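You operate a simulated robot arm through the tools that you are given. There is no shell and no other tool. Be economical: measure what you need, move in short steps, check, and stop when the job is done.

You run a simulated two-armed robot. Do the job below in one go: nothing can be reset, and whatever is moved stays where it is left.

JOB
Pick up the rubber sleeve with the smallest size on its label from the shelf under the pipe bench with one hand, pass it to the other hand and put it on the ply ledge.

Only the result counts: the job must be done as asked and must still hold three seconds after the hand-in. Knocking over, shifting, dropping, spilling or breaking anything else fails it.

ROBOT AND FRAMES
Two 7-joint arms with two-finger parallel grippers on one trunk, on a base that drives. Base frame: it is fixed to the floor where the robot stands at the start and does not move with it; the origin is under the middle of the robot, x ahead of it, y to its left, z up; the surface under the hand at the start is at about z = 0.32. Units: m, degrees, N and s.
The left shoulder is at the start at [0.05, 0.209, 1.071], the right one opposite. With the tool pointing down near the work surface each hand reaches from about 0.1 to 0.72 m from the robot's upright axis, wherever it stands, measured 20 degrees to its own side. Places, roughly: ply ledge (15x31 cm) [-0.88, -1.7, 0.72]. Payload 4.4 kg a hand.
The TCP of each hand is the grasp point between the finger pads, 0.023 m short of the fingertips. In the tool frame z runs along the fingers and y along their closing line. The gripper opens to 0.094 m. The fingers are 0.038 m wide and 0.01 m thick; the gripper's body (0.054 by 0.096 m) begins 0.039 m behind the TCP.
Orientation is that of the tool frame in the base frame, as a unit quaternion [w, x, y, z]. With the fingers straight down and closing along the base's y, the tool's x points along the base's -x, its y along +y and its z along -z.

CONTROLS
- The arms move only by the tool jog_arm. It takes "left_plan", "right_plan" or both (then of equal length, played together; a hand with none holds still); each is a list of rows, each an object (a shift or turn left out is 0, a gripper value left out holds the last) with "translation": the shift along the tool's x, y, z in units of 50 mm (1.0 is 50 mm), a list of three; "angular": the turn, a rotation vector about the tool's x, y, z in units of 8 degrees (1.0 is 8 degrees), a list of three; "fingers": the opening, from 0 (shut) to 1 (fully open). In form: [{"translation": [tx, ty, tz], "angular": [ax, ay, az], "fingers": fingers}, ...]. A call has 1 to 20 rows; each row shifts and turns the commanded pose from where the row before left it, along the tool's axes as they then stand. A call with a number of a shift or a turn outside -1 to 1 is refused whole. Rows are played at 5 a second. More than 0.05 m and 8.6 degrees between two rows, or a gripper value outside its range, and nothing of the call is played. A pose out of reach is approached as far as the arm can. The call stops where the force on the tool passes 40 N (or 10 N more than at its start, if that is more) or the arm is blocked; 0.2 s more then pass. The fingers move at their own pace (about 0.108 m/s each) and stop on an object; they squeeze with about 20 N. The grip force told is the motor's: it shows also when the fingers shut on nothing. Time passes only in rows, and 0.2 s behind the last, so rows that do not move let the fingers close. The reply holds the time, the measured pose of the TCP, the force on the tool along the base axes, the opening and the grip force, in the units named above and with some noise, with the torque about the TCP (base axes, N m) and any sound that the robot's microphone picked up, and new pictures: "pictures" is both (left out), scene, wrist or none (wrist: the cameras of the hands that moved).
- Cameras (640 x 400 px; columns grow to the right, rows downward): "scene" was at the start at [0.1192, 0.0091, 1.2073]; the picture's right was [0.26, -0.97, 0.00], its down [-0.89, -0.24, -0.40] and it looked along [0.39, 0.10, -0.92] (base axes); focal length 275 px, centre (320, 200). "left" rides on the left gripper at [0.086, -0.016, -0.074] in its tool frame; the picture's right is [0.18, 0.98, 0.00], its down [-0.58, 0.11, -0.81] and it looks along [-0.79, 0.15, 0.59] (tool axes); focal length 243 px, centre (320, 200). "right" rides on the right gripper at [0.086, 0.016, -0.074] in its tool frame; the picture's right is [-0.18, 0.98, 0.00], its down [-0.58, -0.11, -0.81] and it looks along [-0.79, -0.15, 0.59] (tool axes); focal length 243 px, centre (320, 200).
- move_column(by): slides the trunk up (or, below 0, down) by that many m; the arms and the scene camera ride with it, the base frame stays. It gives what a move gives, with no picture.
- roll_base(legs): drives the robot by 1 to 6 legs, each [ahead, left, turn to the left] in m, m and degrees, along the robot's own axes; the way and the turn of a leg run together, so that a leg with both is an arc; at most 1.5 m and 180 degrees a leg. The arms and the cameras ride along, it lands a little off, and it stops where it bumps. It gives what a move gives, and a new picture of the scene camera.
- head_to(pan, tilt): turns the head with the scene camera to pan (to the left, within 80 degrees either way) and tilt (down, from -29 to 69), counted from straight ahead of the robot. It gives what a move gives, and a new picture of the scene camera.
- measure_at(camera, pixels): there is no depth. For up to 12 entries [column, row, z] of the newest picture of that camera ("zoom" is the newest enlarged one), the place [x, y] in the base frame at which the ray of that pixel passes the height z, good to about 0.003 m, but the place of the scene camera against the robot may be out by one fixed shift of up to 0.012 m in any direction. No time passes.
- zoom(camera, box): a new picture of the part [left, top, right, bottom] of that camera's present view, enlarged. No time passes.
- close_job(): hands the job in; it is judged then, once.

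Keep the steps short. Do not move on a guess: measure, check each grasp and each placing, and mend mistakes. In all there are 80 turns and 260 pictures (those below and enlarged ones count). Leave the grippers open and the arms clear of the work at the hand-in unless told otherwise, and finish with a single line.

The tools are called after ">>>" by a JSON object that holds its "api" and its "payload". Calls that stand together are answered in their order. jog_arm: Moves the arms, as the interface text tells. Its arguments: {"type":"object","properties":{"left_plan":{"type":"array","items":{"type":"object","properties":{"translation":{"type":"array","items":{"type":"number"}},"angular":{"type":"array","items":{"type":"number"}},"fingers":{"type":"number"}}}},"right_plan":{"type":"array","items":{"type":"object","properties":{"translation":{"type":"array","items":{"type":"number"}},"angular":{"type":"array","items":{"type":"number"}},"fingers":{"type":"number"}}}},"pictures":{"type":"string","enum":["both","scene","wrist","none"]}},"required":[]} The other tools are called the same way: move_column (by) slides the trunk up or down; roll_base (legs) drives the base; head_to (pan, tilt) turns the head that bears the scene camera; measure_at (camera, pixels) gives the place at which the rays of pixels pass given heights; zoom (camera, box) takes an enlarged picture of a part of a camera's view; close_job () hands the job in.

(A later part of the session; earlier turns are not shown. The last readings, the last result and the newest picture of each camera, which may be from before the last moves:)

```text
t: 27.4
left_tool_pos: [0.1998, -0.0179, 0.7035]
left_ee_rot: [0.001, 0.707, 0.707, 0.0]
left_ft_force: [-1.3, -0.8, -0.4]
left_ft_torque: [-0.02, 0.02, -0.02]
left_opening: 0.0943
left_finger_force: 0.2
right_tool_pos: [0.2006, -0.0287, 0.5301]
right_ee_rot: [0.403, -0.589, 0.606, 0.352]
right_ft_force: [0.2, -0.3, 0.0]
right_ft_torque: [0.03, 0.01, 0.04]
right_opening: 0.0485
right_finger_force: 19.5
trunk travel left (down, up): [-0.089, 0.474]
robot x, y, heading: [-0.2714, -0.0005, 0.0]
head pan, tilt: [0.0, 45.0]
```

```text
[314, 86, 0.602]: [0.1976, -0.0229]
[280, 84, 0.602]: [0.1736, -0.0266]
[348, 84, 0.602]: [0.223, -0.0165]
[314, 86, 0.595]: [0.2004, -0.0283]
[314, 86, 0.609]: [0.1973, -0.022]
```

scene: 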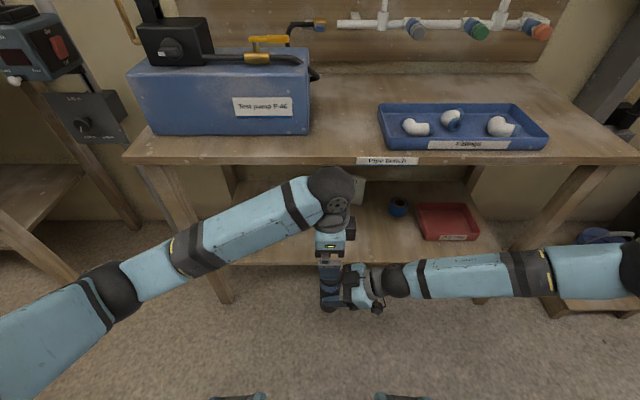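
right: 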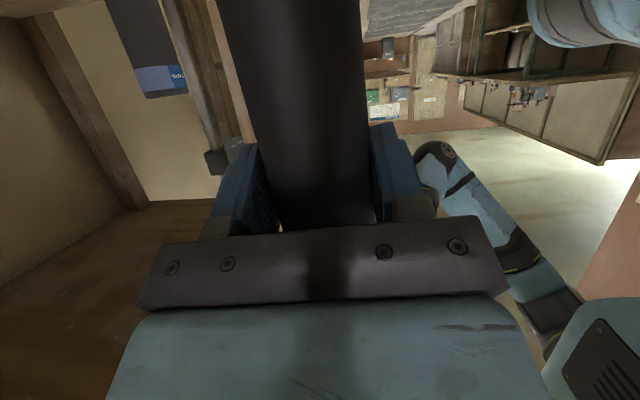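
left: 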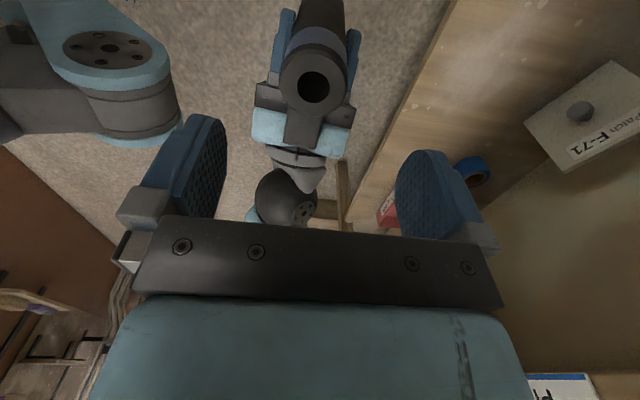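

The top measures (0.198, -0.023), so the left hand is centred within 5 mm. Descending 0.113 m so the pads cover the top 3–4 cm.

>>> {"api": "jog_arm", "payload": {"left_plan": [{"translation": [0, 0, 0.377]}, {"translation": [0, 0, 0.377]}, {"translation": [0, 0, 0.377]}, {"translation": [0, 0, 0.377]}, {"translation": [0, 0, 0.377]}, {"translation": [0, 0, 0.377]}], "pictures": "both"}}

```text
t: 28.8
left_tool_pos: [0.2022, -0.0158, 0.5914]
left_ee_rot: [0.001, 0.708, 0.706, 0.002]
left_ft_force: [-0.4, 0.4, 0.1]
left_ft_torque: [0.0, -0.02, -0.01]
left_opening: 0.0941
left_finger_force: 0.0
right_tool_pos: [0.2001, -0.0295, 0.5308]
right_ee_rot: [0.403, -0.589, 0.607, 0.351]
right_ft_force: [-0.4, 0.2, 0.1]
right_ft_torque: [0.02, 0.03, 0.02]
right_opening: 0.0484
right_finger_force: 19.8
trunk travel left (down, up): [-0.089, 0.474]
robot x, y, heading: [-0.2735, 0.0003, -0.0]
head pan, tilt: [0.0, 45.0]
```

scene: 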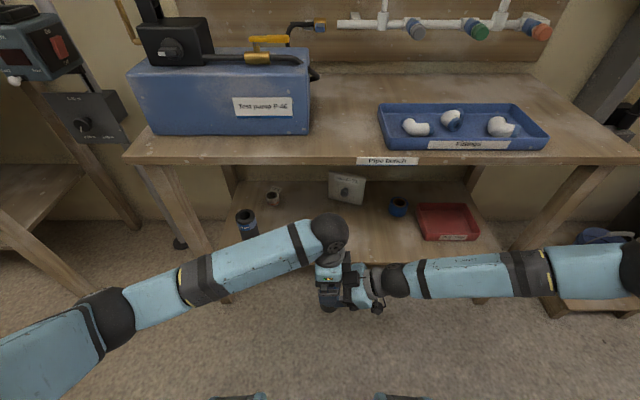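
left: 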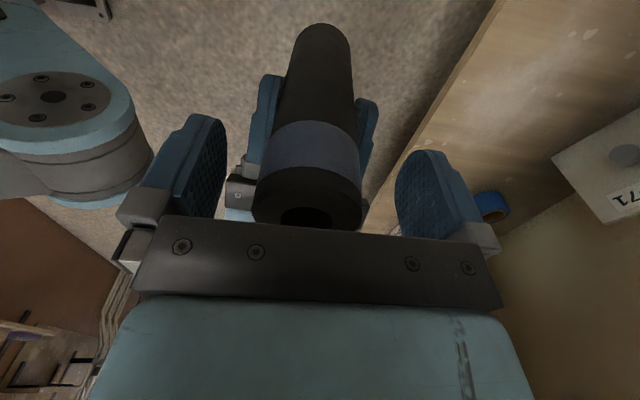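

The sleeve top sits between the left fingers with no contact. Closing the left hand.

>>> {"api": "jog_arm", "payload": {"left_plan": [{"fingers": 0}, {"fingers": 0}, {"fingers": 0}, {"fingers": 0}], "pictures": "wrist"}}

```text
t: 29.8
left_tool_pos: [0.2009, -0.0179, 0.5917]
left_ee_rot: [0.001, 0.709, 0.706, 0.0]
left_ft_force: [-22.0, 2.7, 9.9]
left_ft_torque: [-0.12, 0.01, -0.18]
left_opening: 0.0491
left_finger_force: 20.0
right_tool_pos: [0.2019, -0.0306, 0.5294]
right_ee_rot: [0.402, -0.589, 0.607, 0.35]
right_ft_force: [22.1, -3.8, -9.8]
right_ft_torque: [0.15, 1.38, -0.14]
right_opening: 0.0491
right_finger_force: 20.2
trunk travel left (down, up): [-0.089, 0.474]
robot x, y, heading: [-0.2723, 0.0001, 0.1]
head pan, tilt: [0.0, 45.0]
```

left: 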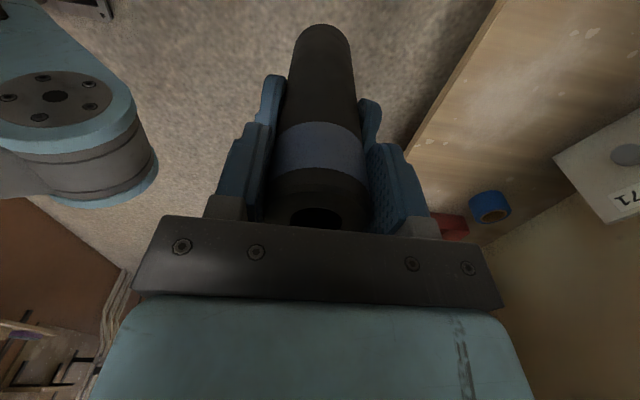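

Both hands hold it (left 49 mm, 20 N). Opening the right hand in place.

>>> {"api": "jog_arm", "payload": {"right_plan": [{"fingers": 0.4}, {"fingers": 1}, {"fingers": 1}, {"fingers": 1}], "pictures": "wrist"}}

```text
t: 30.8
left_tool_pos: [0.2026, -0.0159, 0.5915]
left_ee_rot: [0.001, 0.708, 0.707, 0.001]
left_ft_force: [-0.6, -0.5, -0.8]
left_ft_torque: [0.01, 0.0, 0.02]
left_opening: 0.0482
left_finger_force: 19.8
right_tool_pos: [0.1996, -0.0287, 0.5295]
right_ee_rot: [0.402, -0.59, 0.606, 0.351]
right_ft_force: [0.4, -0.5, 0.0]
right_ft_torque: [-0.02, -0.01, 0.0]
right_opening: 0.094
right_finger_force: 0.0
trunk travel left (down, up): [-0.089, 0.474]
robot x, y, heading: [-0.2699, -0.0004, 0.3]
head pan, tilt: [0.0, 45.0]
```

right: 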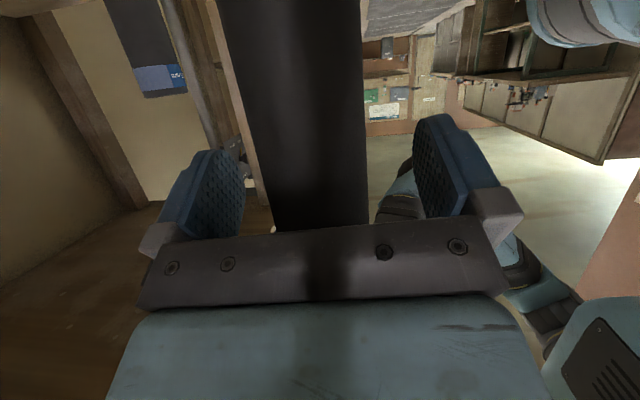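

The left hand holds it alone, with no residual forces. I'll retreat the right hand straight back, then look at the room to plan the drive.

>>> {"api": "jog_arm", "payload": {"right_plan": [{"translation": [0.244, 0.013, -0.51]}, {"translation": [0.244, 0.013, -0.51]}, {"translation": [0.244, 0.013, -0.51]}, {"translation": [0.244, 0.013, -0.51]}, {"translation": [0.244, 0.013, -0.51]}, {"translation": [0.244, 0.013, -0.51]}], "pictures": "wrist"}}

>>> {"api": "head_to", "payload": {"pan": -80, "tilt": 35}}

>>> {"api": "head_to", "payload": {"pan": 80, "tilt": 35}}

```text
t: 32.2
left_tool_pos: [0.2009, -0.0163, 0.5922]
left_ee_rot: [0.0, 0.709, 0.705, 0.001]
left_ft_force: [0.8, 0.8, -0.2]
left_ft_torque: [0.01, 0.0, 0.0]
left_opening: 0.0483
left_finger_force: 19.8
right_tool_pos: [0.186, -0.1984, 0.5286]
right_ee_rot: [0.402, -0.59, 0.606, 0.351]
right_ft_force: [0.3, 0.5, -1.2]
right_ft_torque: [0.0, 0.0, -0.01]
right_opening: 0.0939
right_finger_force: 0.1
trunk travel left (down, up): [-0.089, 0.474]
robot x, y, heading: [-0.2746, -0.0001, 0.0]
head pan, tilt: [0.0, 45.0]
```

right: 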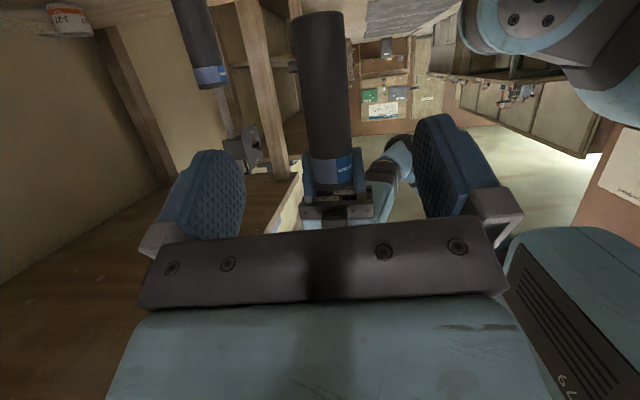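

```text
t: 33.7
left_tool_pos: [0.2014, -0.0161, 0.5914]
left_ee_rot: [0.0, 0.708, 0.707, 0.001]
left_ft_force: [0.1, -0.4, 0.0]
left_ft_torque: [0.0, 0.0, 0.01]
left_opening: 0.0482
left_finger_force: 20.0
right_tool_pos: [0.1868, -0.1981, 0.5297]
right_ee_rot: [0.402, -0.589, 0.607, 0.351]
right_ft_force: [0.3, 0.4, -0.2]
right_ft_torque: [-0.01, 0.01, 0.01]
right_opening: 0.094
right_finger_force: 0.1
trunk travel left (down, up): [-0.089, 0.474]
robot x, y, heading: [-0.2719, 0.0011, 0.2]
head pan, tilt: [-80.0, 35.0]
```

scene: 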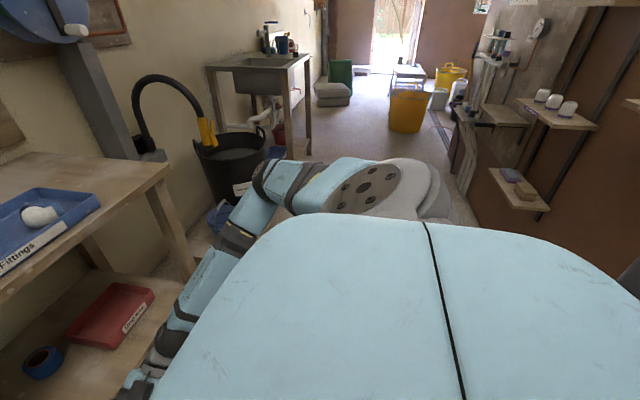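

```text
t: 36.2
left_tool_pos: [0.2006, -0.0176, 0.5921]
left_ee_rot: [0.001, 0.709, 0.706, 0.001]
left_ft_force: [0.1, 0.1, 0.5]
left_ft_torque: [-0.04, 0.02, 0.0]
left_opening: 0.0481
left_finger_force: 19.6
right_tool_pos: [0.1849, -0.1975, 0.5303]
right_ee_rot: [0.403, -0.589, 0.607, 0.351]
right_ft_force: [-0.8, 0.3, 0.3]
right_ft_torque: [0.02, 0.06, 0.03]
right_opening: 0.0941
right_finger_force: 0.0
trunk travel left (down, up): [-0.089, 0.474]
robot x, y, heading: [-0.2725, -0.0, 0.1]
head pan, tilt: [80.0, 35.0]
```

scene: 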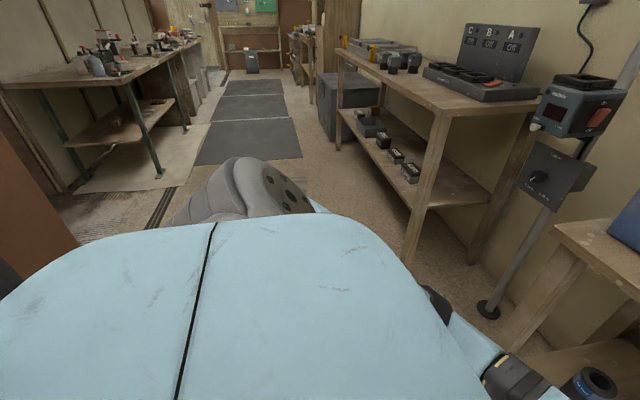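

The grey shape was only the robot's own shoulder, so the floor is clear around it. I'll bring the left hand with the sleeve back to its own side and turn it back to yaw 0, so the robot is compact for driving.

>>> {"api": "jog_arm", "payload": {"left_plan": [{"translation": [0.665, -0.2, 0]}, {"translation": [0.665, -0.2, 0]}, {"translation": [0.665, -0.2, 0]}, {"translation": [0.665, -0.2, 0]}, {"translation": [0.665, -0.2, 0]}, {"translation": [0.665, -0.2, 0]}, {"translation": [0.665, -0.2, 0]}, {"translation": [0.665, -0.2, 0]}, {"angular": [0, 0, -0.94]}, {"angular": [0, 0, -0.94]}, {"angular": [0, 0, -0.94]}, {"angular": [0, 0, -0.94]}, {"angular": [0, 0, -0.94]}, {"angular": [0, 0, -0.94]}, {"angular": [0, 0, -0.94]}, {"angular": [0, 0, -0.94]}, {"angular": [0, 0, -0.94]}, {"angular": [0, 0, -0.94]}, {"angular": [0, 0, -0.94]}, {"angular": [0, 0, -0.94]}], "pictures": "none"}}

>>> {"api": "jog_arm", "payload": {"right_plan": [{"angular": [0.65, 0.033, 0.309]}, {"angular": [0.65, 0.033, 0.309]}, {"angular": [0.65, 0.033, 0.309]}, {"angular": [0.65, 0.033, 0.309]}, {"angular": [0.65, 0.033, 0.309]}, {"angular": [0.65, 0.033, 0.309]}, {"angular": [0.65, 0.033, 0.309]}, {"angular": [0, 0.8, 0]}, {"angular": [0, 0.8, 0]}, {"angular": [0, 0.8, 0]}, {"angular": [0, 0.8, 0]}, {"angular": [0, 0.8, 0]}, {"angular": [0, 0.8, 0]}, {"angular": [0, 0.8, 0]}, {"angular": [0, 0.8, 0]}], "pictures": "none"}}

>>> {"api": "head_to", "payload": {"pan": 0, "tilt": 60}}

```text
t: 40.4
left_tool_pos: [0.1208, 0.2495, 0.5902]
left_ee_rot: [0.001, -0.002, 1.0, 0.0]
left_ft_force: [-0.4, 0.2, 0.1]
left_ft_torque: [0.0, -0.01, -0.02]
left_opening: 0.0481
left_finger_force: 19.6
right_tool_pos: [0.1846, -0.1967, 0.5307]
right_ee_rot: [0.403, -0.589, 0.607, 0.351]
right_ft_force: [-0.5, -0.5, -0.7]
right_ft_torque: [-0.05, 0.0, 0.0]
right_opening: 0.0938
right_finger_force: 0.0
trunk travel left (down, up): [-0.089, 0.474]
robot x, y, heading: [-0.2724, -0.0023, 0.3]
head pan, tilt: [80.0, 35.0]
```

```text
t: 43.6
left_tool_pos: [0.121, 0.2484, 0.5903]
left_ee_rot: [0.001, 0.0, 1.0, 0.0]
left_ft_force: [0.2, -0.6, 0.6]
left_ft_torque: [0.0, -0.01, -0.02]
left_opening: 0.0477
left_finger_force: 20.4
right_tool_pos: [0.1859, -0.1981, 0.5284]
right_ee_rot: [0.116, -0.392, 0.912, 0.024]
right_ft_force: [0.5, 0.9, 0.5]
right_ft_torque: [0.0, -0.02, 0.01]
right_opening: 0.0938
right_finger_force: 0.1
trunk travel left (down, up): [-0.089, 0.474]
robot x, y, heading: [-0.2739, 0.0011, -0.1]
head pan, tilt: [80.0, 35.0]
```

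```text
t: 45.1
left_tool_pos: [0.1205, 0.2486, 0.5914]
left_ee_rot: [0.001, -0.001, 1.0, 0.0]
left_ft_force: [0.8, 0.0, -0.4]
left_ft_torque: [0.02, -0.01, 0.0]
left_opening: 0.0478
left_finger_force: 20.5
right_tool_pos: [0.185, -0.1976, 0.5292]
right_ee_rot: [0.117, -0.393, 0.912, 0.024]
right_ft_force: [1.5, -0.2, -0.7]
right_ft_torque: [0.0, -0.04, 0.0]
right_opening: 0.0941
right_finger_force: 0.1
trunk travel left (down, up): [-0.089, 0.474]
robot x, y, heading: [-0.2714, -0.001, 0.1]
head pan, tilt: [0.0, 60.0]
```

scene: 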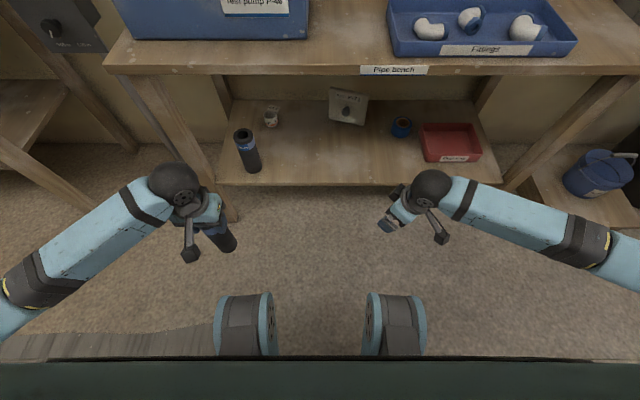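

I'll measure how wide the elbows stick out, then look right to map the free floor.

>>> {"api": "measure_at", "payload": {"camera": "scene", "pixels": [[20, 290, 0.75], [625, 255, 0.75], [625, 255, 0.6], [20, 290, 0.6]]}}

>>> {"api": "head_to", "payload": {"pan": -80, "tilt": 15}}

>>> {"api": "measure_at", "payload": {"camera": "scene", "pixels": [[240, 280, 0], [285, 240, 0], [305, 240, 0], [395, 195, 0], [450, 195, 0], [490, 200, 0]]}}

```text
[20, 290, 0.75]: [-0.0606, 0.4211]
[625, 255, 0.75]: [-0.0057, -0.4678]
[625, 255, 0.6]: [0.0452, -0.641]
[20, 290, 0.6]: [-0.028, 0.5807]
```

```text
t: 46.6
left_tool_pos: [0.1208, 0.2495, 0.5915]
left_ee_rot: [0.001, 0.0, 1.0, 0.0]
left_ft_force: [0.7, -0.7, 0.1]
left_ft_torque: [0.01, 0.0, 0.01]
left_opening: 0.0476
left_finger_force: 20.1
right_tool_pos: [0.1853, -0.1971, 0.5305]
right_ee_rot: [0.118, -0.392, 0.912, 0.024]
right_ft_force: [1.0, -0.6, -0.6]
right_ft_torque: [0.0, 0.01, 0.0]
right_opening: 0.0943
right_finger_force: 0.0
trunk travel left (down, up): [-0.089, 0.474]
robot x, y, heading: [-0.2737, -0.0008, 0.5]
head pan, tilt: [-80.0, 15.0]
```

scene: 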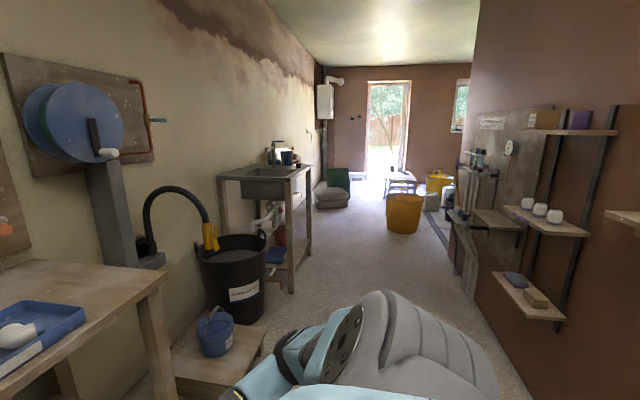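

```text
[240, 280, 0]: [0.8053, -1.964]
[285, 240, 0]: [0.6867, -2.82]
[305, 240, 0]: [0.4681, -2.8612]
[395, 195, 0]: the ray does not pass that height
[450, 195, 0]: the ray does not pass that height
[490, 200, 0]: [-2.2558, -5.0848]
```

>>> {"api": "measure_at", "payload": {"camera": "scene", "pixels": [[262, 345, 0], [292, 292, 0], [310, 258, 0], [400, 233, 0], [492, 280, 0.42], [520, 318, 0.42], [505, 208, 0.72], [545, 236, 0.72], [473, 225, 0.72], [485, 232, 0.72], [475, 211, 0.72], [522, 220, 0.72]]}}

>>> {"api": "zoom", "payload": {"camera": "scene", "box": [430, 130, 610, 330]}}

```text
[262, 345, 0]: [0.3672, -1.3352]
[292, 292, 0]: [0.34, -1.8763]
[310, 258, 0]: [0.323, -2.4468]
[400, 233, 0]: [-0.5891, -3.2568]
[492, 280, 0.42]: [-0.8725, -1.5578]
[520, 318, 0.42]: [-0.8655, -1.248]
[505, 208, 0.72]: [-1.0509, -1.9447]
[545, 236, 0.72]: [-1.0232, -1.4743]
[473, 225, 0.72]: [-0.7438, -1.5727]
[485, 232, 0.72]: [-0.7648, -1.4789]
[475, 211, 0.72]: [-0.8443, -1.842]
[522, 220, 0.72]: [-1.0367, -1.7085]
```

```text
2.00 times, centred on (520, 230) of scene
```

zoom: 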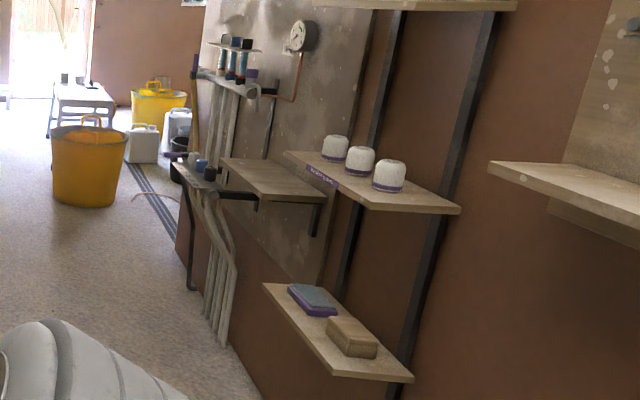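

The route I'll take:
1. Strafe right along the bench to y ≈ -1.0.
2. Turn 180° there.
3. Strafe on to the ledge.

First I turn the right hand back to yaw 0 to tuck its elbow.

>>> {"api": "jog_arm", "payload": {"right_plan": [{"angular": [0.222, 0.046, 0.93]}, {"angular": [0.222, 0.046, 0.93]}, {"angular": [0.222, 0.046, 0.93]}, {"angular": [0.222, 0.046, 0.93]}, {"angular": [0.222, 0.046, 0.93]}, {"angular": [0.222, 0.046, 0.93]}], "pictures": "none"}}

>>> {"api": "roll_base", "payload": {"legs": [[0.05, -0.5, 0]]}}

```text
t: 48.0
left_tool_pos: [0.1203, 0.2489, 0.5915]
left_ee_rot: [0.001, 0.0, 1.0, -0.001]
left_ft_force: [0.6, 0.2, 0.0]
left_ft_torque: [-0.01, 0.0, -0.01]
left_opening: 0.0478
left_finger_force: 19.8
right_tool_pos: [0.1863, -0.1988, 0.5289]
right_ee_rot: [0.117, -0.004, 0.993, -0.023]
right_ft_force: [-0.3, 0.5, 0.3]
right_ft_torque: [-0.02, 0.0, 0.03]
right_opening: 0.0938
right_finger_force: 0.0
trunk travel left (down, up): [-0.089, 0.474]
robot x, y, heading: [-0.2753, -0.001, 0.1]
head pan, tilt: [-80.0, 15.0]
```

```text
t: 53.0
left_tool_pos: [0.1724, -0.2499, 0.5904]
left_ee_rot: [0.002, -0.005, 1.0, 0.0]
left_ft_force: [0.4, -0.3, -0.6]
left_ft_torque: [-0.01, 0.03, 0.0]
left_opening: 0.0475
left_finger_force: 19.8
right_tool_pos: [0.2387, -0.6983, 0.5302]
right_ee_rot: [0.117, -0.008, 0.993, -0.023]
right_ft_force: [0.3, 0.1, 0.4]
right_ft_torque: [-0.03, -0.02, 0.01]
right_opening: 0.0941
right_finger_force: 0.1
trunk travel left (down, up): [-0.089, 0.474]
robot x, y, heading: [-0.2209, -0.5062, 0.6]
head pan, tilt: [-80.0, 15.0]
```

scene: 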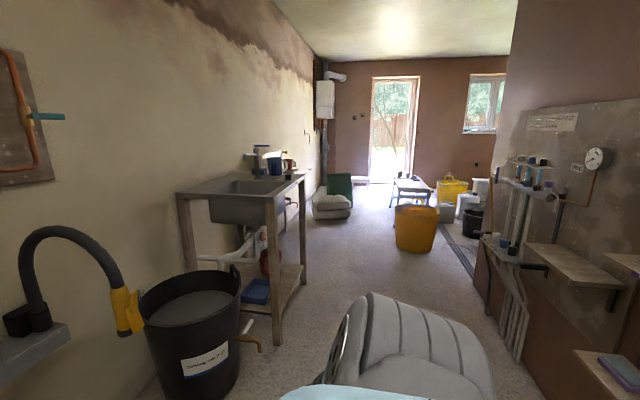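

The strafe went well. I'll measure the ply ledge's corners from here at z = 0.72, plus the bucket's tap that sticks out.

>>> {"api": "measure_at", "payload": {"camera": "scene", "pixels": [[525, 243, 0.72], [555, 243, 0.72], [622, 287, 0.72], [588, 290, 0.72], [603, 254, 0.72], [583, 350, 0.42], [262, 345, 0], [275, 345, 0], [515, 265, 0.72], [498, 240, 0.72]]}}

>>> {"api": "zoom", "payload": {"camera": "scene", "box": [440, 110, 640, 400]}}

```text
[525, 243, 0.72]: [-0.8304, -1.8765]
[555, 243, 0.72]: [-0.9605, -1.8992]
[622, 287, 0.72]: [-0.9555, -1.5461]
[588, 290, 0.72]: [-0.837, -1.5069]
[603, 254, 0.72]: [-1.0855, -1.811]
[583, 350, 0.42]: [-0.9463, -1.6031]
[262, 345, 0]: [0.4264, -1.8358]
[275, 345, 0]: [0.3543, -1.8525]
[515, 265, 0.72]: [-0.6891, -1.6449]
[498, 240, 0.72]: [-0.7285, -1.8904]
```

```text
1.38 times, centred on (540, 255) of scene
```

zoom: 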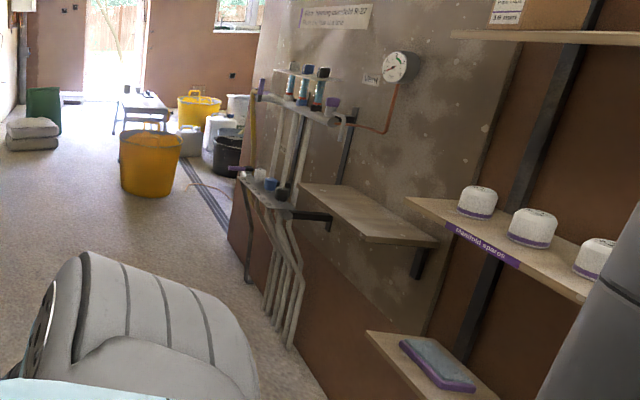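

The ledge spans x from about -0.955 to -0.81 and y from about -1.87 to -1.53. I'll strafe on to y ≈ -1.05 and make a first 90° turn right, checking in between.

>>> {"api": "roll_base", "payload": {"legs": [[0.03, -0.53, 0], [0, 0, -90]]}}

```text
t: 62.0
left_tool_pos: [0.0595, -1.4307, 0.5906]
left_ee_rot: [0.001, 0.708, 0.706, 0.0]
left_ft_force: [0.2, -0.3, -0.1]
left_ft_torque: [-0.02, -0.01, -0.03]
left_opening: 0.0473
left_finger_force: 19.7
right_tool_pos: [-0.3871, -1.4923, 0.5294]
right_ee_rot: [0.066, 0.7, 0.704, -0.1]
right_ft_force: [-0.5, 0.1, -0.7]
right_ft_torque: [0.0, 0.0, -0.02]
right_opening: 0.094
right_finger_force: 0.0
trunk travel left (down, up): [-0.089, 0.474]
robot x, y, heading: [-0.1842, -1.0325, -90.4]
head pan, tilt: [-80.0, 15.0]
```

scene: 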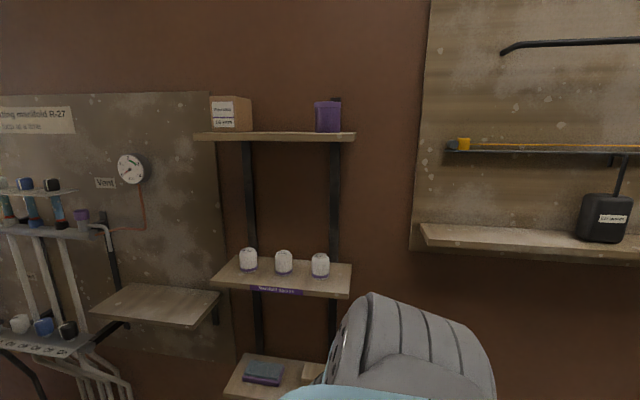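

Turned cleanly. The ledge is now clearly seen (corners (92,310), (205,328), (219,291), (130,285)). I'll measure it and its neighbours.

>>> {"api": "measure_at", "payload": {"camera": "scene", "pixels": [[92, 308, 0.72], [200, 327, 0.72], [219, 291, 0.72], [130, 285, 0.72], [210, 280, 0.82], [345, 295, 0.82], [238, 258, 0.82], [85, 355, 0.62], [68, 338, 0.65], [98, 231, 0.95], [422, 225, 0.9]]}}

>>> {"api": "zoom", "payload": {"camera": "scene", "box": [0, 150, 260, 400]}}

```text
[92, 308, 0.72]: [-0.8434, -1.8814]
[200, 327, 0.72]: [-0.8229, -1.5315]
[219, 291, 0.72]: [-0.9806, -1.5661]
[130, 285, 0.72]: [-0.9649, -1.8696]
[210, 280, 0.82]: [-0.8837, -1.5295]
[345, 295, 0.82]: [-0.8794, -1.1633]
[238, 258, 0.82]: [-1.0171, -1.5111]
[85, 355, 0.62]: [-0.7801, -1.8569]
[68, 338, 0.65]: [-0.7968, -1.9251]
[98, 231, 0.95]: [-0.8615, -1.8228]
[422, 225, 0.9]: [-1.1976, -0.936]
```

```text
1.60 times, centred on (130, 275) of scene
```

zoom: 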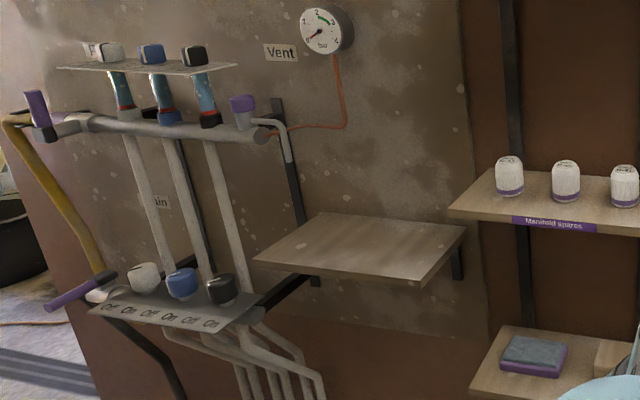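

Ledge centre confirmed near (-0.885, -1.70). The valve manifold on its left is the thing to avoid. I'll turn the other 90° right to face the wall.

>>> {"api": "roll_base", "payload": {"legs": [[0, 0, -89.6]]}}

>>> {"api": "head_to", "payload": {"pan": 15, "tilt": 40}}

```text
t: 66.2
left_tool_pos: [-0.5808, -1.2837, 0.591]
left_ee_rot: [0.0, 1.0, 0.0, 0.0]
left_ft_force: [-0.3, -0.2, -1.1]
left_ft_torque: [0.0, -0.01, -0.01]
left_opening: 0.0473
left_finger_force: 20.0
right_tool_pos: [-0.6449, -0.839, 0.5301]
right_ee_rot: [-0.023, 0.993, 0.005, -0.116]
right_ft_force: [0.0, 0.4, 0.9]
right_ft_torque: [0.0, 0.0, -0.02]
right_opening: 0.0939
right_finger_force: 0.1
trunk travel left (down, up): [-0.089, 0.474]
robot x, y, heading: [-0.1881, -1.0357, -180.2]
head pan, tilt: [-80.0, 15.0]
```

scene: 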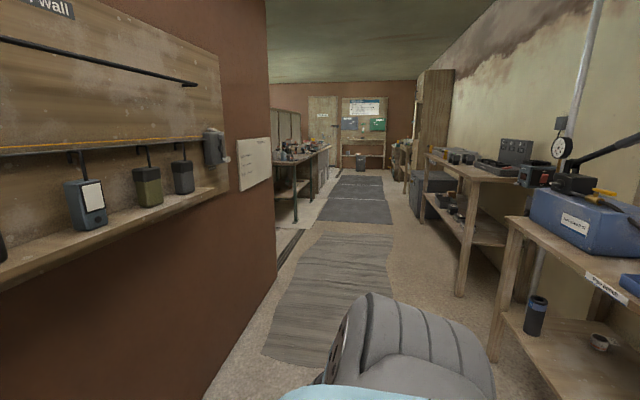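

```text
t: 67.9
left_tool_pos: [-0.5807, -1.2853, 0.5908]
left_ee_rot: [0.0, 1.0, 0.001, -0.001]
left_ft_force: [-0.7, 0.4, -0.2]
left_ft_torque: [0.01, 0.02, 0.01]
left_opening: 0.0468
left_finger_force: 19.5
right_tool_pos: [-0.6455, -0.8375, 0.5294]
right_ee_rot: [-0.024, 0.993, 0.005, -0.117]
right_ft_force: [-0.5, 0.4, 0.7]
right_ft_torque: [-0.01, 0.03, -0.01]
right_opening: 0.0939
right_finger_force: 0.1
trunk travel left (down, up): [-0.089, 0.474]
robot x, y, heading: [-0.1885, -1.0377, -180.0]
head pan, tilt: [15.0, 40.0]
```

scene: 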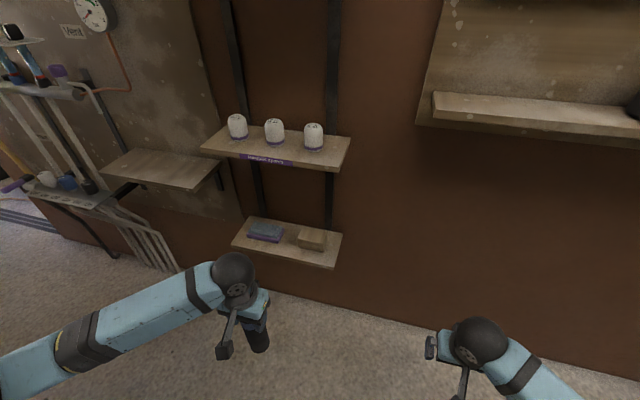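

The hand and sleeve are clear. I'll check the sleeve has not slipped in the left hand, then raise the trunk by 0.36 m.

>>> {"api": "zoom", "payload": {"camera": "left", "box": [160, 0, 480, 260]}}

>>> {"api": "move_column", "payload": {"by": 0.36}}

>>> {"api": "roll_base", "payload": {"legs": [[0, 0.41, 0]]}}

```text
1.54 times, centred on (320, 130) of left
```

zoom: 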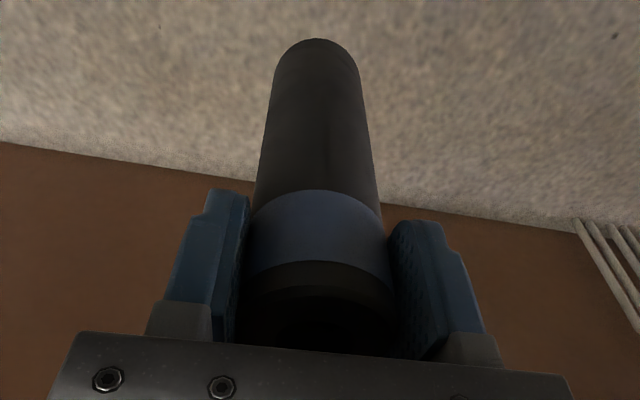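

```text
t: 71.4
left_tool_pos: [-0.5817, -1.2856, 0.9508]
left_ee_rot: [0.0, 1.0, 0.001, -0.001]
left_ft_force: [0.1, 0.2, -0.4]
left_ft_torque: [0.01, -0.01, -0.03]
left_opening: 0.0468
left_finger_force: 19.9
right_tool_pos: [-0.6456, -0.8363, 0.8899]
right_ee_rot: [-0.023, 0.993, 0.005, -0.116]
right_ft_force: [-0.7, 0.0, -0.2]
right_ft_torque: [0.0, 0.0, 0.0]
right_opening: 0.0938
right_finger_force: 0.1
trunk travel left (down, up): [-0.449, 0.114]
robot x, y, heading: [-0.1897, -1.0329, -179.8]
head pan, tilt: [15.0, 40.0]
```

```text
t: 75.5
left_tool_pos: [-0.5799, -1.6909, 0.9499]
left_ee_rot: [0.0, 1.0, 0.0, 0.0]
left_ft_force: [-0.2, 0.0, 0.0]
left_ft_torque: [0.0, -0.01, -0.03]
left_opening: 0.0472
left_finger_force: 19.9
right_tool_pos: [-0.643, -1.2441, 0.8891]
right_ee_rot: [-0.023, 0.993, 0.006, -0.117]
right_ft_force: [0.4, 0.2, 0.8]
right_ft_torque: [0.0, 0.0, -0.02]
right_opening: 0.0939
right_finger_force: 0.1
trunk travel left (down, up): [-0.449, 0.114]
robot x, y, heading: [-0.1854, -1.4391, -180.0]
head pan, tilt: [15.0, 40.0]
```

scene: 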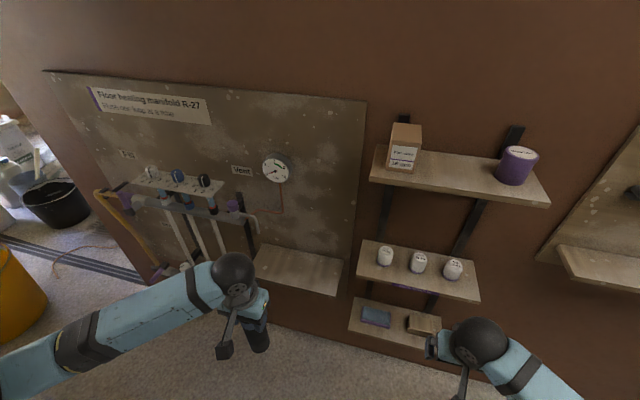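

All clear. I'll advance the base 0.08 m and extend the left arm 0.10 m toward the ledge, staying high, then measure the ledge with the left wrist camera.

>>> {"api": "roll_base", "payload": {"legs": [[0.08, 0, 0]]}}

>>> {"api": "jog_arm", "payload": {"left_plan": [{"translation": [-0.5, 0, 0]}, {"translation": [-0.5, 0, 0]}, {"translation": [-0.5, 0, 0]}, {"translation": [-0.5, 0, 0]}], "pictures": "both"}}

```text
t: 76.5
left_tool_pos: [-0.66, -1.6913, 0.9503]
left_ee_rot: [0.0, 1.0, 0.002, 0.0]
left_ft_force: [0.2, 0.1, 0.1]
left_ft_torque: [0.01, -0.01, 0.04]
left_opening: 0.047
left_finger_force: 20.0
right_tool_pos: [-0.7248, -1.2445, 0.8897]
right_ee_rot: [-0.024, 0.993, 0.006, -0.117]
right_ft_force: [-0.2, -0.2, 0.9]
right_ft_torque: [-0.03, 0.0, -0.03]
right_opening: 0.0942
right_finger_force: 0.1
trunk travel left (down, up): [-0.449, 0.114]
robot x, y, heading: [-0.2693, -1.4448, -179.7]
head pan, tilt: [15.0, 40.0]
```

scene: 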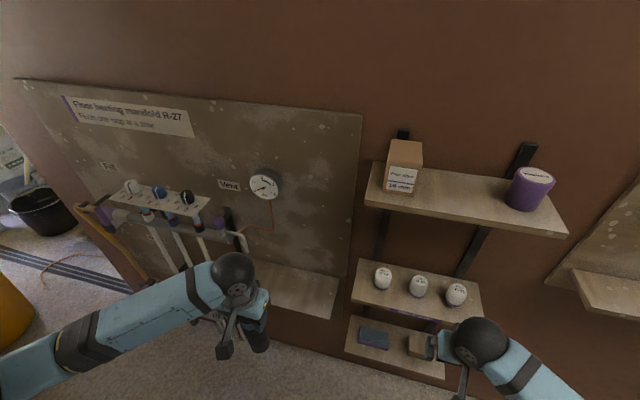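

```text
t: 77.5
left_tool_pos: [-0.7604, -1.6901, 0.9501]
left_ee_rot: [0.0, 1.0, 0.001, 0.0]
left_ft_force: [0.3, 0.3, -0.1]
left_ft_torque: [0.02, 0.01, -0.01]
left_opening: 0.0469
left_finger_force: 19.9
right_tool_pos: [-0.7241, -1.2442, 0.8891]
right_ee_rot: [-0.024, 0.993, 0.006, -0.117]
right_ft_force: [-0.2, -0.2, -0.2]
right_ft_torque: [0.0, 0.04, -0.01]
right_opening: 0.094
right_finger_force: 0.1
trunk travel left (down, up): [-0.449, 0.114]
robot x, y, heading: [-0.2664, -1.4367, -179.9]
head pan, tilt: [15.0, 40.0]
```

scene: 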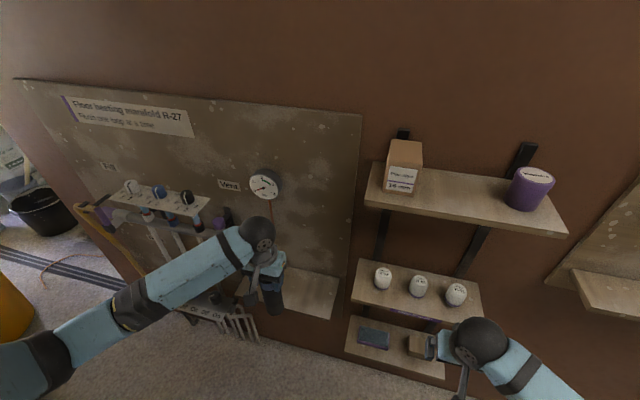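
left: 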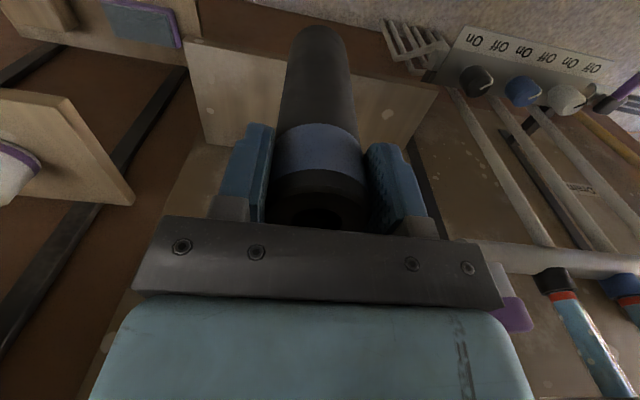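

The ledge shows in the left camera (front corners about (185,38) and (437,88), back-left about (207,145)). I'll measure it and the manifold's nearest end.

>>> {"api": "measure_at", "payload": {"camera": "left", "pixels": [[185, 40, 0.72], [437, 88, 0.72], [207, 145, 0.72], [412, 135, 0.72], [318, 40, 0.79], [318, 28, 0.79], [485, 250, 0.95], [485, 250, 0.98], [133, 205, 0.82]]}}

>>> {"api": "zoom", "payload": {"camera": "scene", "box": [160, 150, 380, 340]}}

>>> {"api": "zoom", "payload": {"camera": "left", "box": [160, 0, 560, 260]}}

```text
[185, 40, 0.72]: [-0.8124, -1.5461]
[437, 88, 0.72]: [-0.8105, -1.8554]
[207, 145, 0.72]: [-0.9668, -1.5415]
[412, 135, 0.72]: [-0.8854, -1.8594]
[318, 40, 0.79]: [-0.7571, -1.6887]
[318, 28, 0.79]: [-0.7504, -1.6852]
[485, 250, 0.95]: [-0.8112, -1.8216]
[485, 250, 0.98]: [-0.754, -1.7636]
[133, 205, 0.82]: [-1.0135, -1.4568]
```

```text
2.11 times, centred on (270, 245) of scene
```

zoom: 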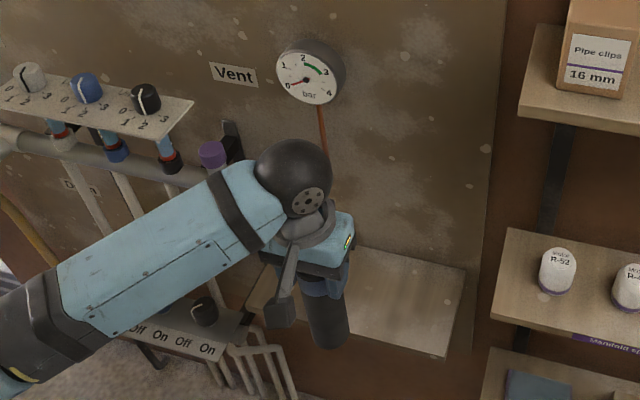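

```text
1.54 times, centred on (360, 130) of left
```

zoom: 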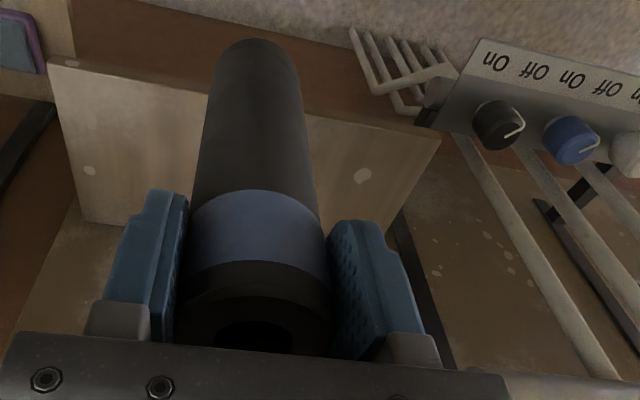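

The ledge is x -0.811 to -0.965 and y -1.546 to -1.857. To keep the forearm further from the manifold, I'll shift the base 5 cm right so the sleeve lands at y about -1.64, then extend 0.12 m at the present height.

>>> {"api": "roll_base", "payload": {"legs": [[0, -0.05, 0]]}}

>>> {"api": "jog_arm", "payload": {"left_plan": [{"translation": [-0.4, 0, 0]}, {"translation": [-0.4, 0, 0]}, {"translation": [-0.4, 0, 0]}, {"translation": [-0.4, 0, 0]}, {"translation": [-0.4, 0, 0]}, {"translation": [-0.4, 0, 0]}], "pictures": "both"}}

```text
t: 78.7
left_tool_pos: [-0.7588, -1.6423, 0.9519]
left_ee_rot: [0.0, 1.0, 0.001, -0.001]
left_ft_force: [0.1, -0.4, -1.1]
left_ft_torque: [0.02, 0.0, 0.01]
left_opening: 0.047
left_finger_force: 19.7
right_tool_pos: [-0.7244, -1.1944, 0.8891]
right_ee_rot: [-0.023, 0.993, 0.006, -0.117]
right_ft_force: [-0.2, -0.1, -0.8]
right_ft_torque: [0.01, 0.0, 0.02]
right_opening: 0.0939
right_finger_force: 0.1
trunk travel left (down, up): [-0.449, 0.114]
robot x, y, heading: [-0.2642, -1.3893, -179.7]
head pan, tilt: [15.0, 40.0]
```

scene: 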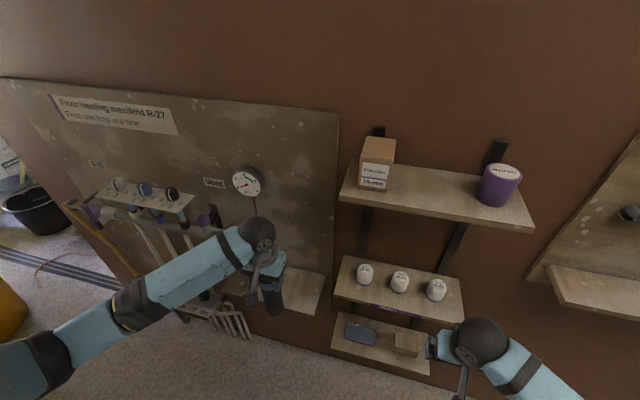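

```text
t: 80.1
left_tool_pos: [-0.8808, -1.6415, 0.9515]
left_ee_rot: [0.001, 1.0, 0.0, 0.0]
left_ft_force: [0.4, 0.2, 0.1]
left_ft_torque: [-0.01, 0.0, 0.01]
left_opening: 0.0471
left_finger_force: 20.5
right_tool_pos: [-0.725, -1.195, 0.8889]
right_ee_rot: [-0.023, 0.993, 0.006, -0.118]
right_ft_force: [-0.3, -0.3, 0.5]
right_ft_torque: [0.01, 0.01, 0.0]
right_opening: 0.0939
right_finger_force: 0.1
trunk travel left (down, up): [-0.449, 0.114]
robot x, y, heading: [-0.2668, -1.3919, -179.8]
head pan, tilt: [15.0, 40.0]
```

scene: 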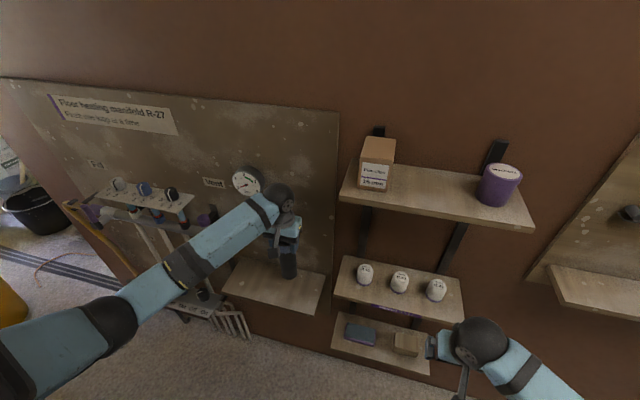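
left: 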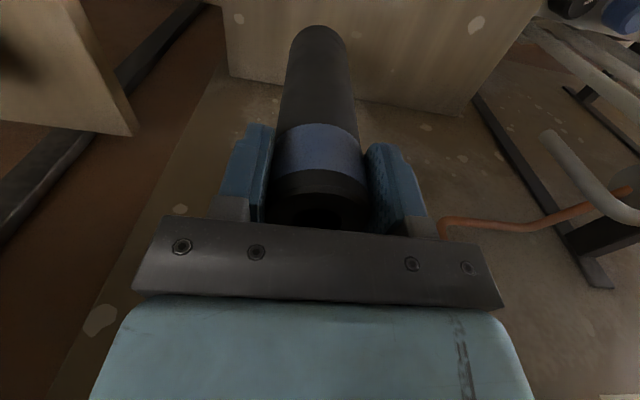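

The sleeve is over the ledge, inside all edges. I'll lower 0.065 m while easing 8 mm back from the wall.

>>> {"api": "jog_arm", "payload": {"left_plan": [{"translation": [0.16, 0, 0]}, {"translation": [0, 0, 0.325]}, {"translation": [0, 0, 0.325]}, {"translation": [0, 0, 0.325]}, {"translation": [0, 0, 0.325]}], "pictures": "both"}}

```text
t: 81.3
left_tool_pos: [-0.871, -1.6428, 0.8856]
left_ee_rot: [0.0, 1.0, 0.002, 0.0]
left_ft_force: [0.0, -0.3, 0.4]
left_ft_torque: [0.0, -0.03, 0.01]
left_opening: 0.0471
left_finger_force: 20.0
right_tool_pos: [-0.7247, -1.1944, 0.8904]
right_ee_rot: [-0.024, 0.993, 0.005, -0.116]
right_ft_force: [0.9, -0.6, 0.8]
right_ft_torque: [0.0, 0.02, 0.0]
right_opening: 0.0939
right_finger_force: 0.1
trunk travel left (down, up): [-0.449, 0.114]
robot x, y, heading: [-0.267, -1.3924, -179.8]
head pan, tilt: [15.0, 40.0]
```

scene: 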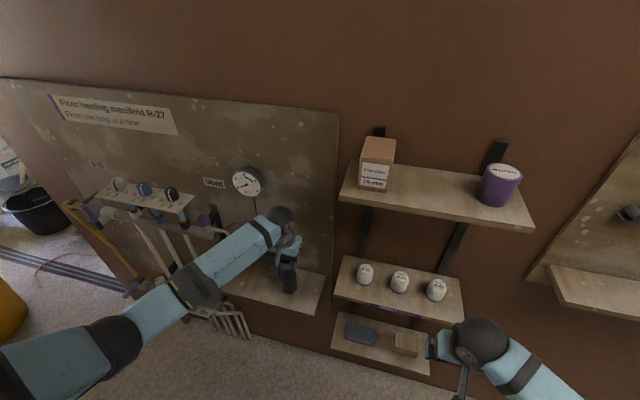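
left: 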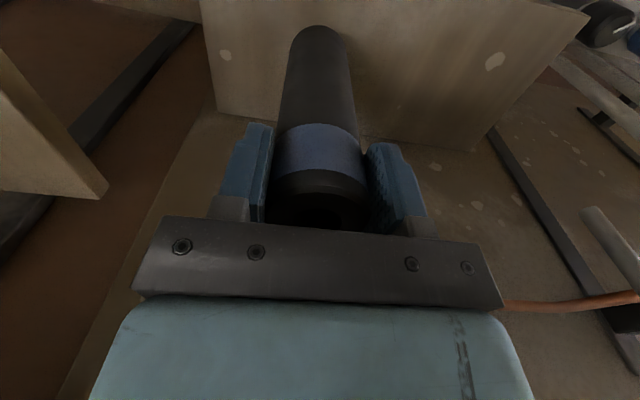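

Bottom should be about 12 mm above the ledge. I'll lower in 3 mm steps until a contact force shows.

>>> {"api": "jog_arm", "payload": {"left_plan": [{"translation": [0, 0, 0.06]}, {"translation": [0, 0, 0.06]}, {"translation": [0, 0, 0.06]}], "pictures": "none"}}

>>> {"api": "jog_arm", "payload": {"left_plan": [{"translation": [0, 0, 0.05]}], "pictures": "none"}}

```text
t: 82.1
left_tool_pos: [-0.8713, -1.6408, 0.877]
left_ee_rot: [-0.001, 1.0, 0.001, -0.002]
left_ft_force: [0.4, -0.7, -0.1]
left_ft_torque: [-0.02, -0.05, -0.01]
left_opening: 0.0469
left_finger_force: 20.1
right_tool_pos: [-0.7246, -1.1942, 0.89]
right_ee_rot: [-0.023, 0.993, 0.006, -0.117]
right_ft_force: [-0.2, -0.1, -0.2]
right_ft_torque: [-0.02, 0.02, -0.01]
right_opening: 0.0939
right_finger_force: 0.1
trunk travel left (down, up): [-0.449, 0.114]
robot x, y, heading: [-0.2657, -1.3929, -179.9]
head pan, tilt: [15.0, 40.0]
```

```text
t: 82.5
left_tool_pos: [-0.871, -1.6416, 0.8742]
left_ee_rot: [0.0, 1.0, 0.002, -0.001]
left_ft_force: [0.4, -0.1, -0.2]
left_ft_torque: [-0.01, 0.0, 0.01]
left_opening: 0.0472
left_finger_force: 20.4
right_tool_pos: [-0.7247, -1.1942, 0.8902]
right_ee_rot: [-0.023, 0.993, 0.005, -0.117]
right_ft_force: [-0.1, 0.3, -0.4]
right_ft_torque: [-0.01, 0.01, 0.02]
right_opening: 0.0941
right_finger_force: 0.0
trunk travel left (down, up): [-0.449, 0.114]
robot x, y, heading: [-0.2689, -1.3923, -179.7]
head pan, tilt: [15.0, 40.0]
```

No contact yet. Continuing in 2 mm steps.

>>> {"api": "jog_arm", "payload": {"left_plan": [{"translation": [0, 0, 0.04]}], "pictures": "none"}}

>>> {"api": "jog_arm", "payload": {"left_plan": [{"translation": [0, 0, 0.04]}], "pictures": "both"}}

```text
t: 82.9
left_tool_pos: [-0.8706, -1.6417, 0.8742]
left_ee_rot: [0.0, 1.0, 0.001, -0.002]
left_ft_force: [-0.1, 0.3, 4.0]
left_ft_torque: [-0.05, -0.17, 0.01]
left_opening: 0.0473
left_finger_force: 19.6
right_tool_pos: [-0.7243, -1.1941, 0.8896]
right_ee_rot: [-0.024, 0.993, 0.006, -0.118]
right_ft_force: [0.3, 0.3, 0.8]
right_ft_torque: [0.01, -0.01, 0.02]
right_opening: 0.0941
right_finger_force: 0.0
trunk travel left (down, up): [-0.449, 0.114]
robot x, y, heading: [-0.2639, -1.3921, -179.8]
head pan, tilt: [15.0, 40.0]
```

```text
t: 83.3
left_tool_pos: [-0.8702, -1.6417, 0.8734]
left_ee_rot: [0.0, 1.0, 0.002, -0.002]
left_ft_force: [1.0, -1.6, 16.0]
left_ft_torque: [-0.28, -0.32, -0.05]
left_opening: 0.0469
left_finger_force: 20.0
right_tool_pos: [-0.7226, -1.1941, 0.8904]
right_ee_rot: [-0.023, 0.993, 0.005, -0.118]
right_ft_force: [-0.3, -0.2, -0.2]
right_ft_torque: [-0.01, 0.0, 0.0]
right_opening: 0.0939
right_finger_force: 0.0
trunk travel left (down, up): [-0.449, 0.114]
robot x, y, heading: [-0.2681, -1.3902, -180.0]
head pan, tilt: [15.0, 40.0]
```

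scene: 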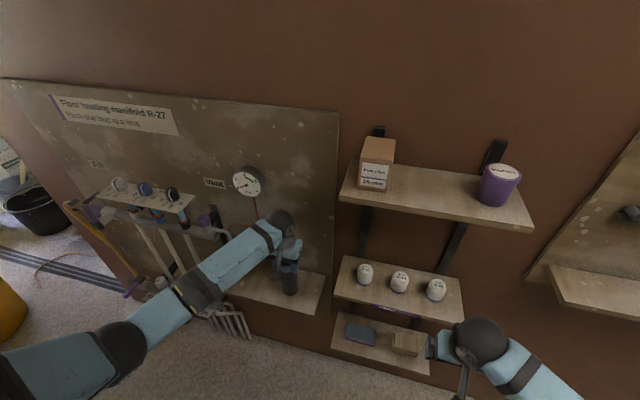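
left: 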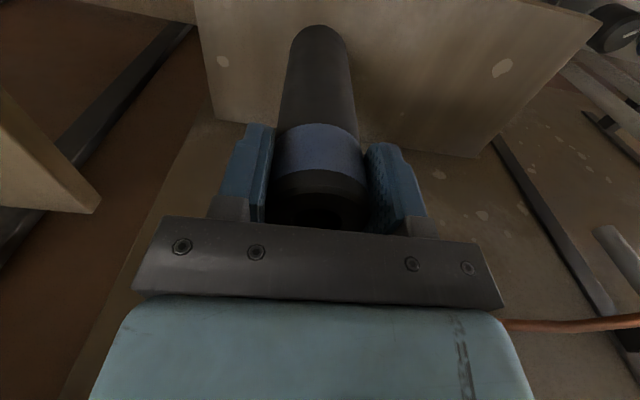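

The sleeve is standing on the ledge (16 N upward). I'll ease up 1.5 mm and open gently.

>>> {"api": "jog_arm", "payload": {"left_plan": [{"translation": [0, 0, -0.03]}, {"fingers": 0.55}, {"fingers": 0.62}, {"fingers": 0.75}, {"fingers": 1}, {"fingers": 1}], "pictures": "both"}}

```text
t: 84.7
left_tool_pos: [-0.8726, -1.6415, 0.8728]
left_ee_rot: [0.0, 1.0, 0.001, 0.0]
left_ft_force: [-0.6, -0.1, 0.8]
left_ft_torque: [0.01, 0.0, 0.0]
left_opening: 0.094
left_finger_force: 0.0
right_tool_pos: [-0.7243, -1.1943, 0.89]
right_ee_rot: [-0.023, 0.993, 0.006, -0.116]
right_ft_force: [0.1, -1.2, -0.5]
right_ft_torque: [0.01, 0.0, 0.0]
right_opening: 0.0941
right_finger_force: 0.1
trunk travel left (down, up): [-0.449, 0.114]
robot x, y, heading: [-0.2657, -1.3898, -179.6]
head pan, tilt: [15.0, 40.0]
```

scene: 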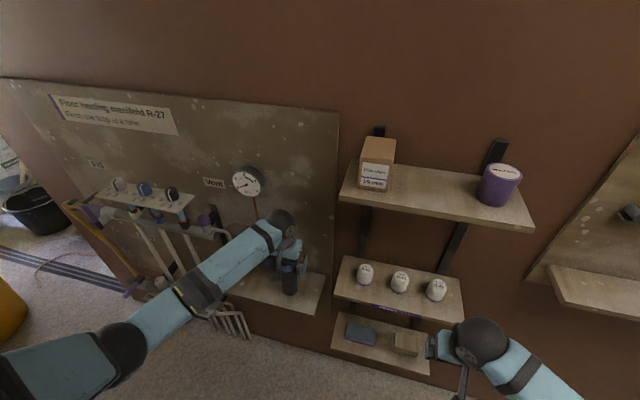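
left: 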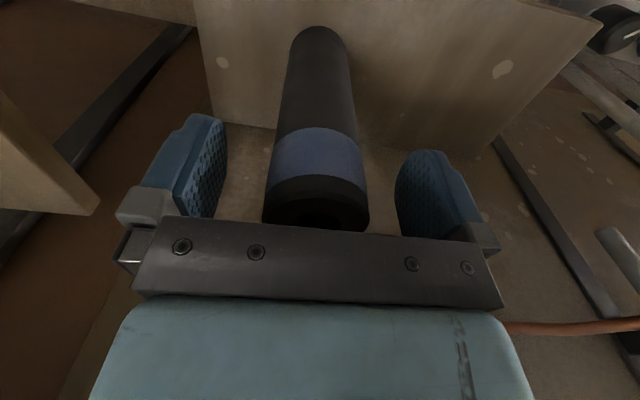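

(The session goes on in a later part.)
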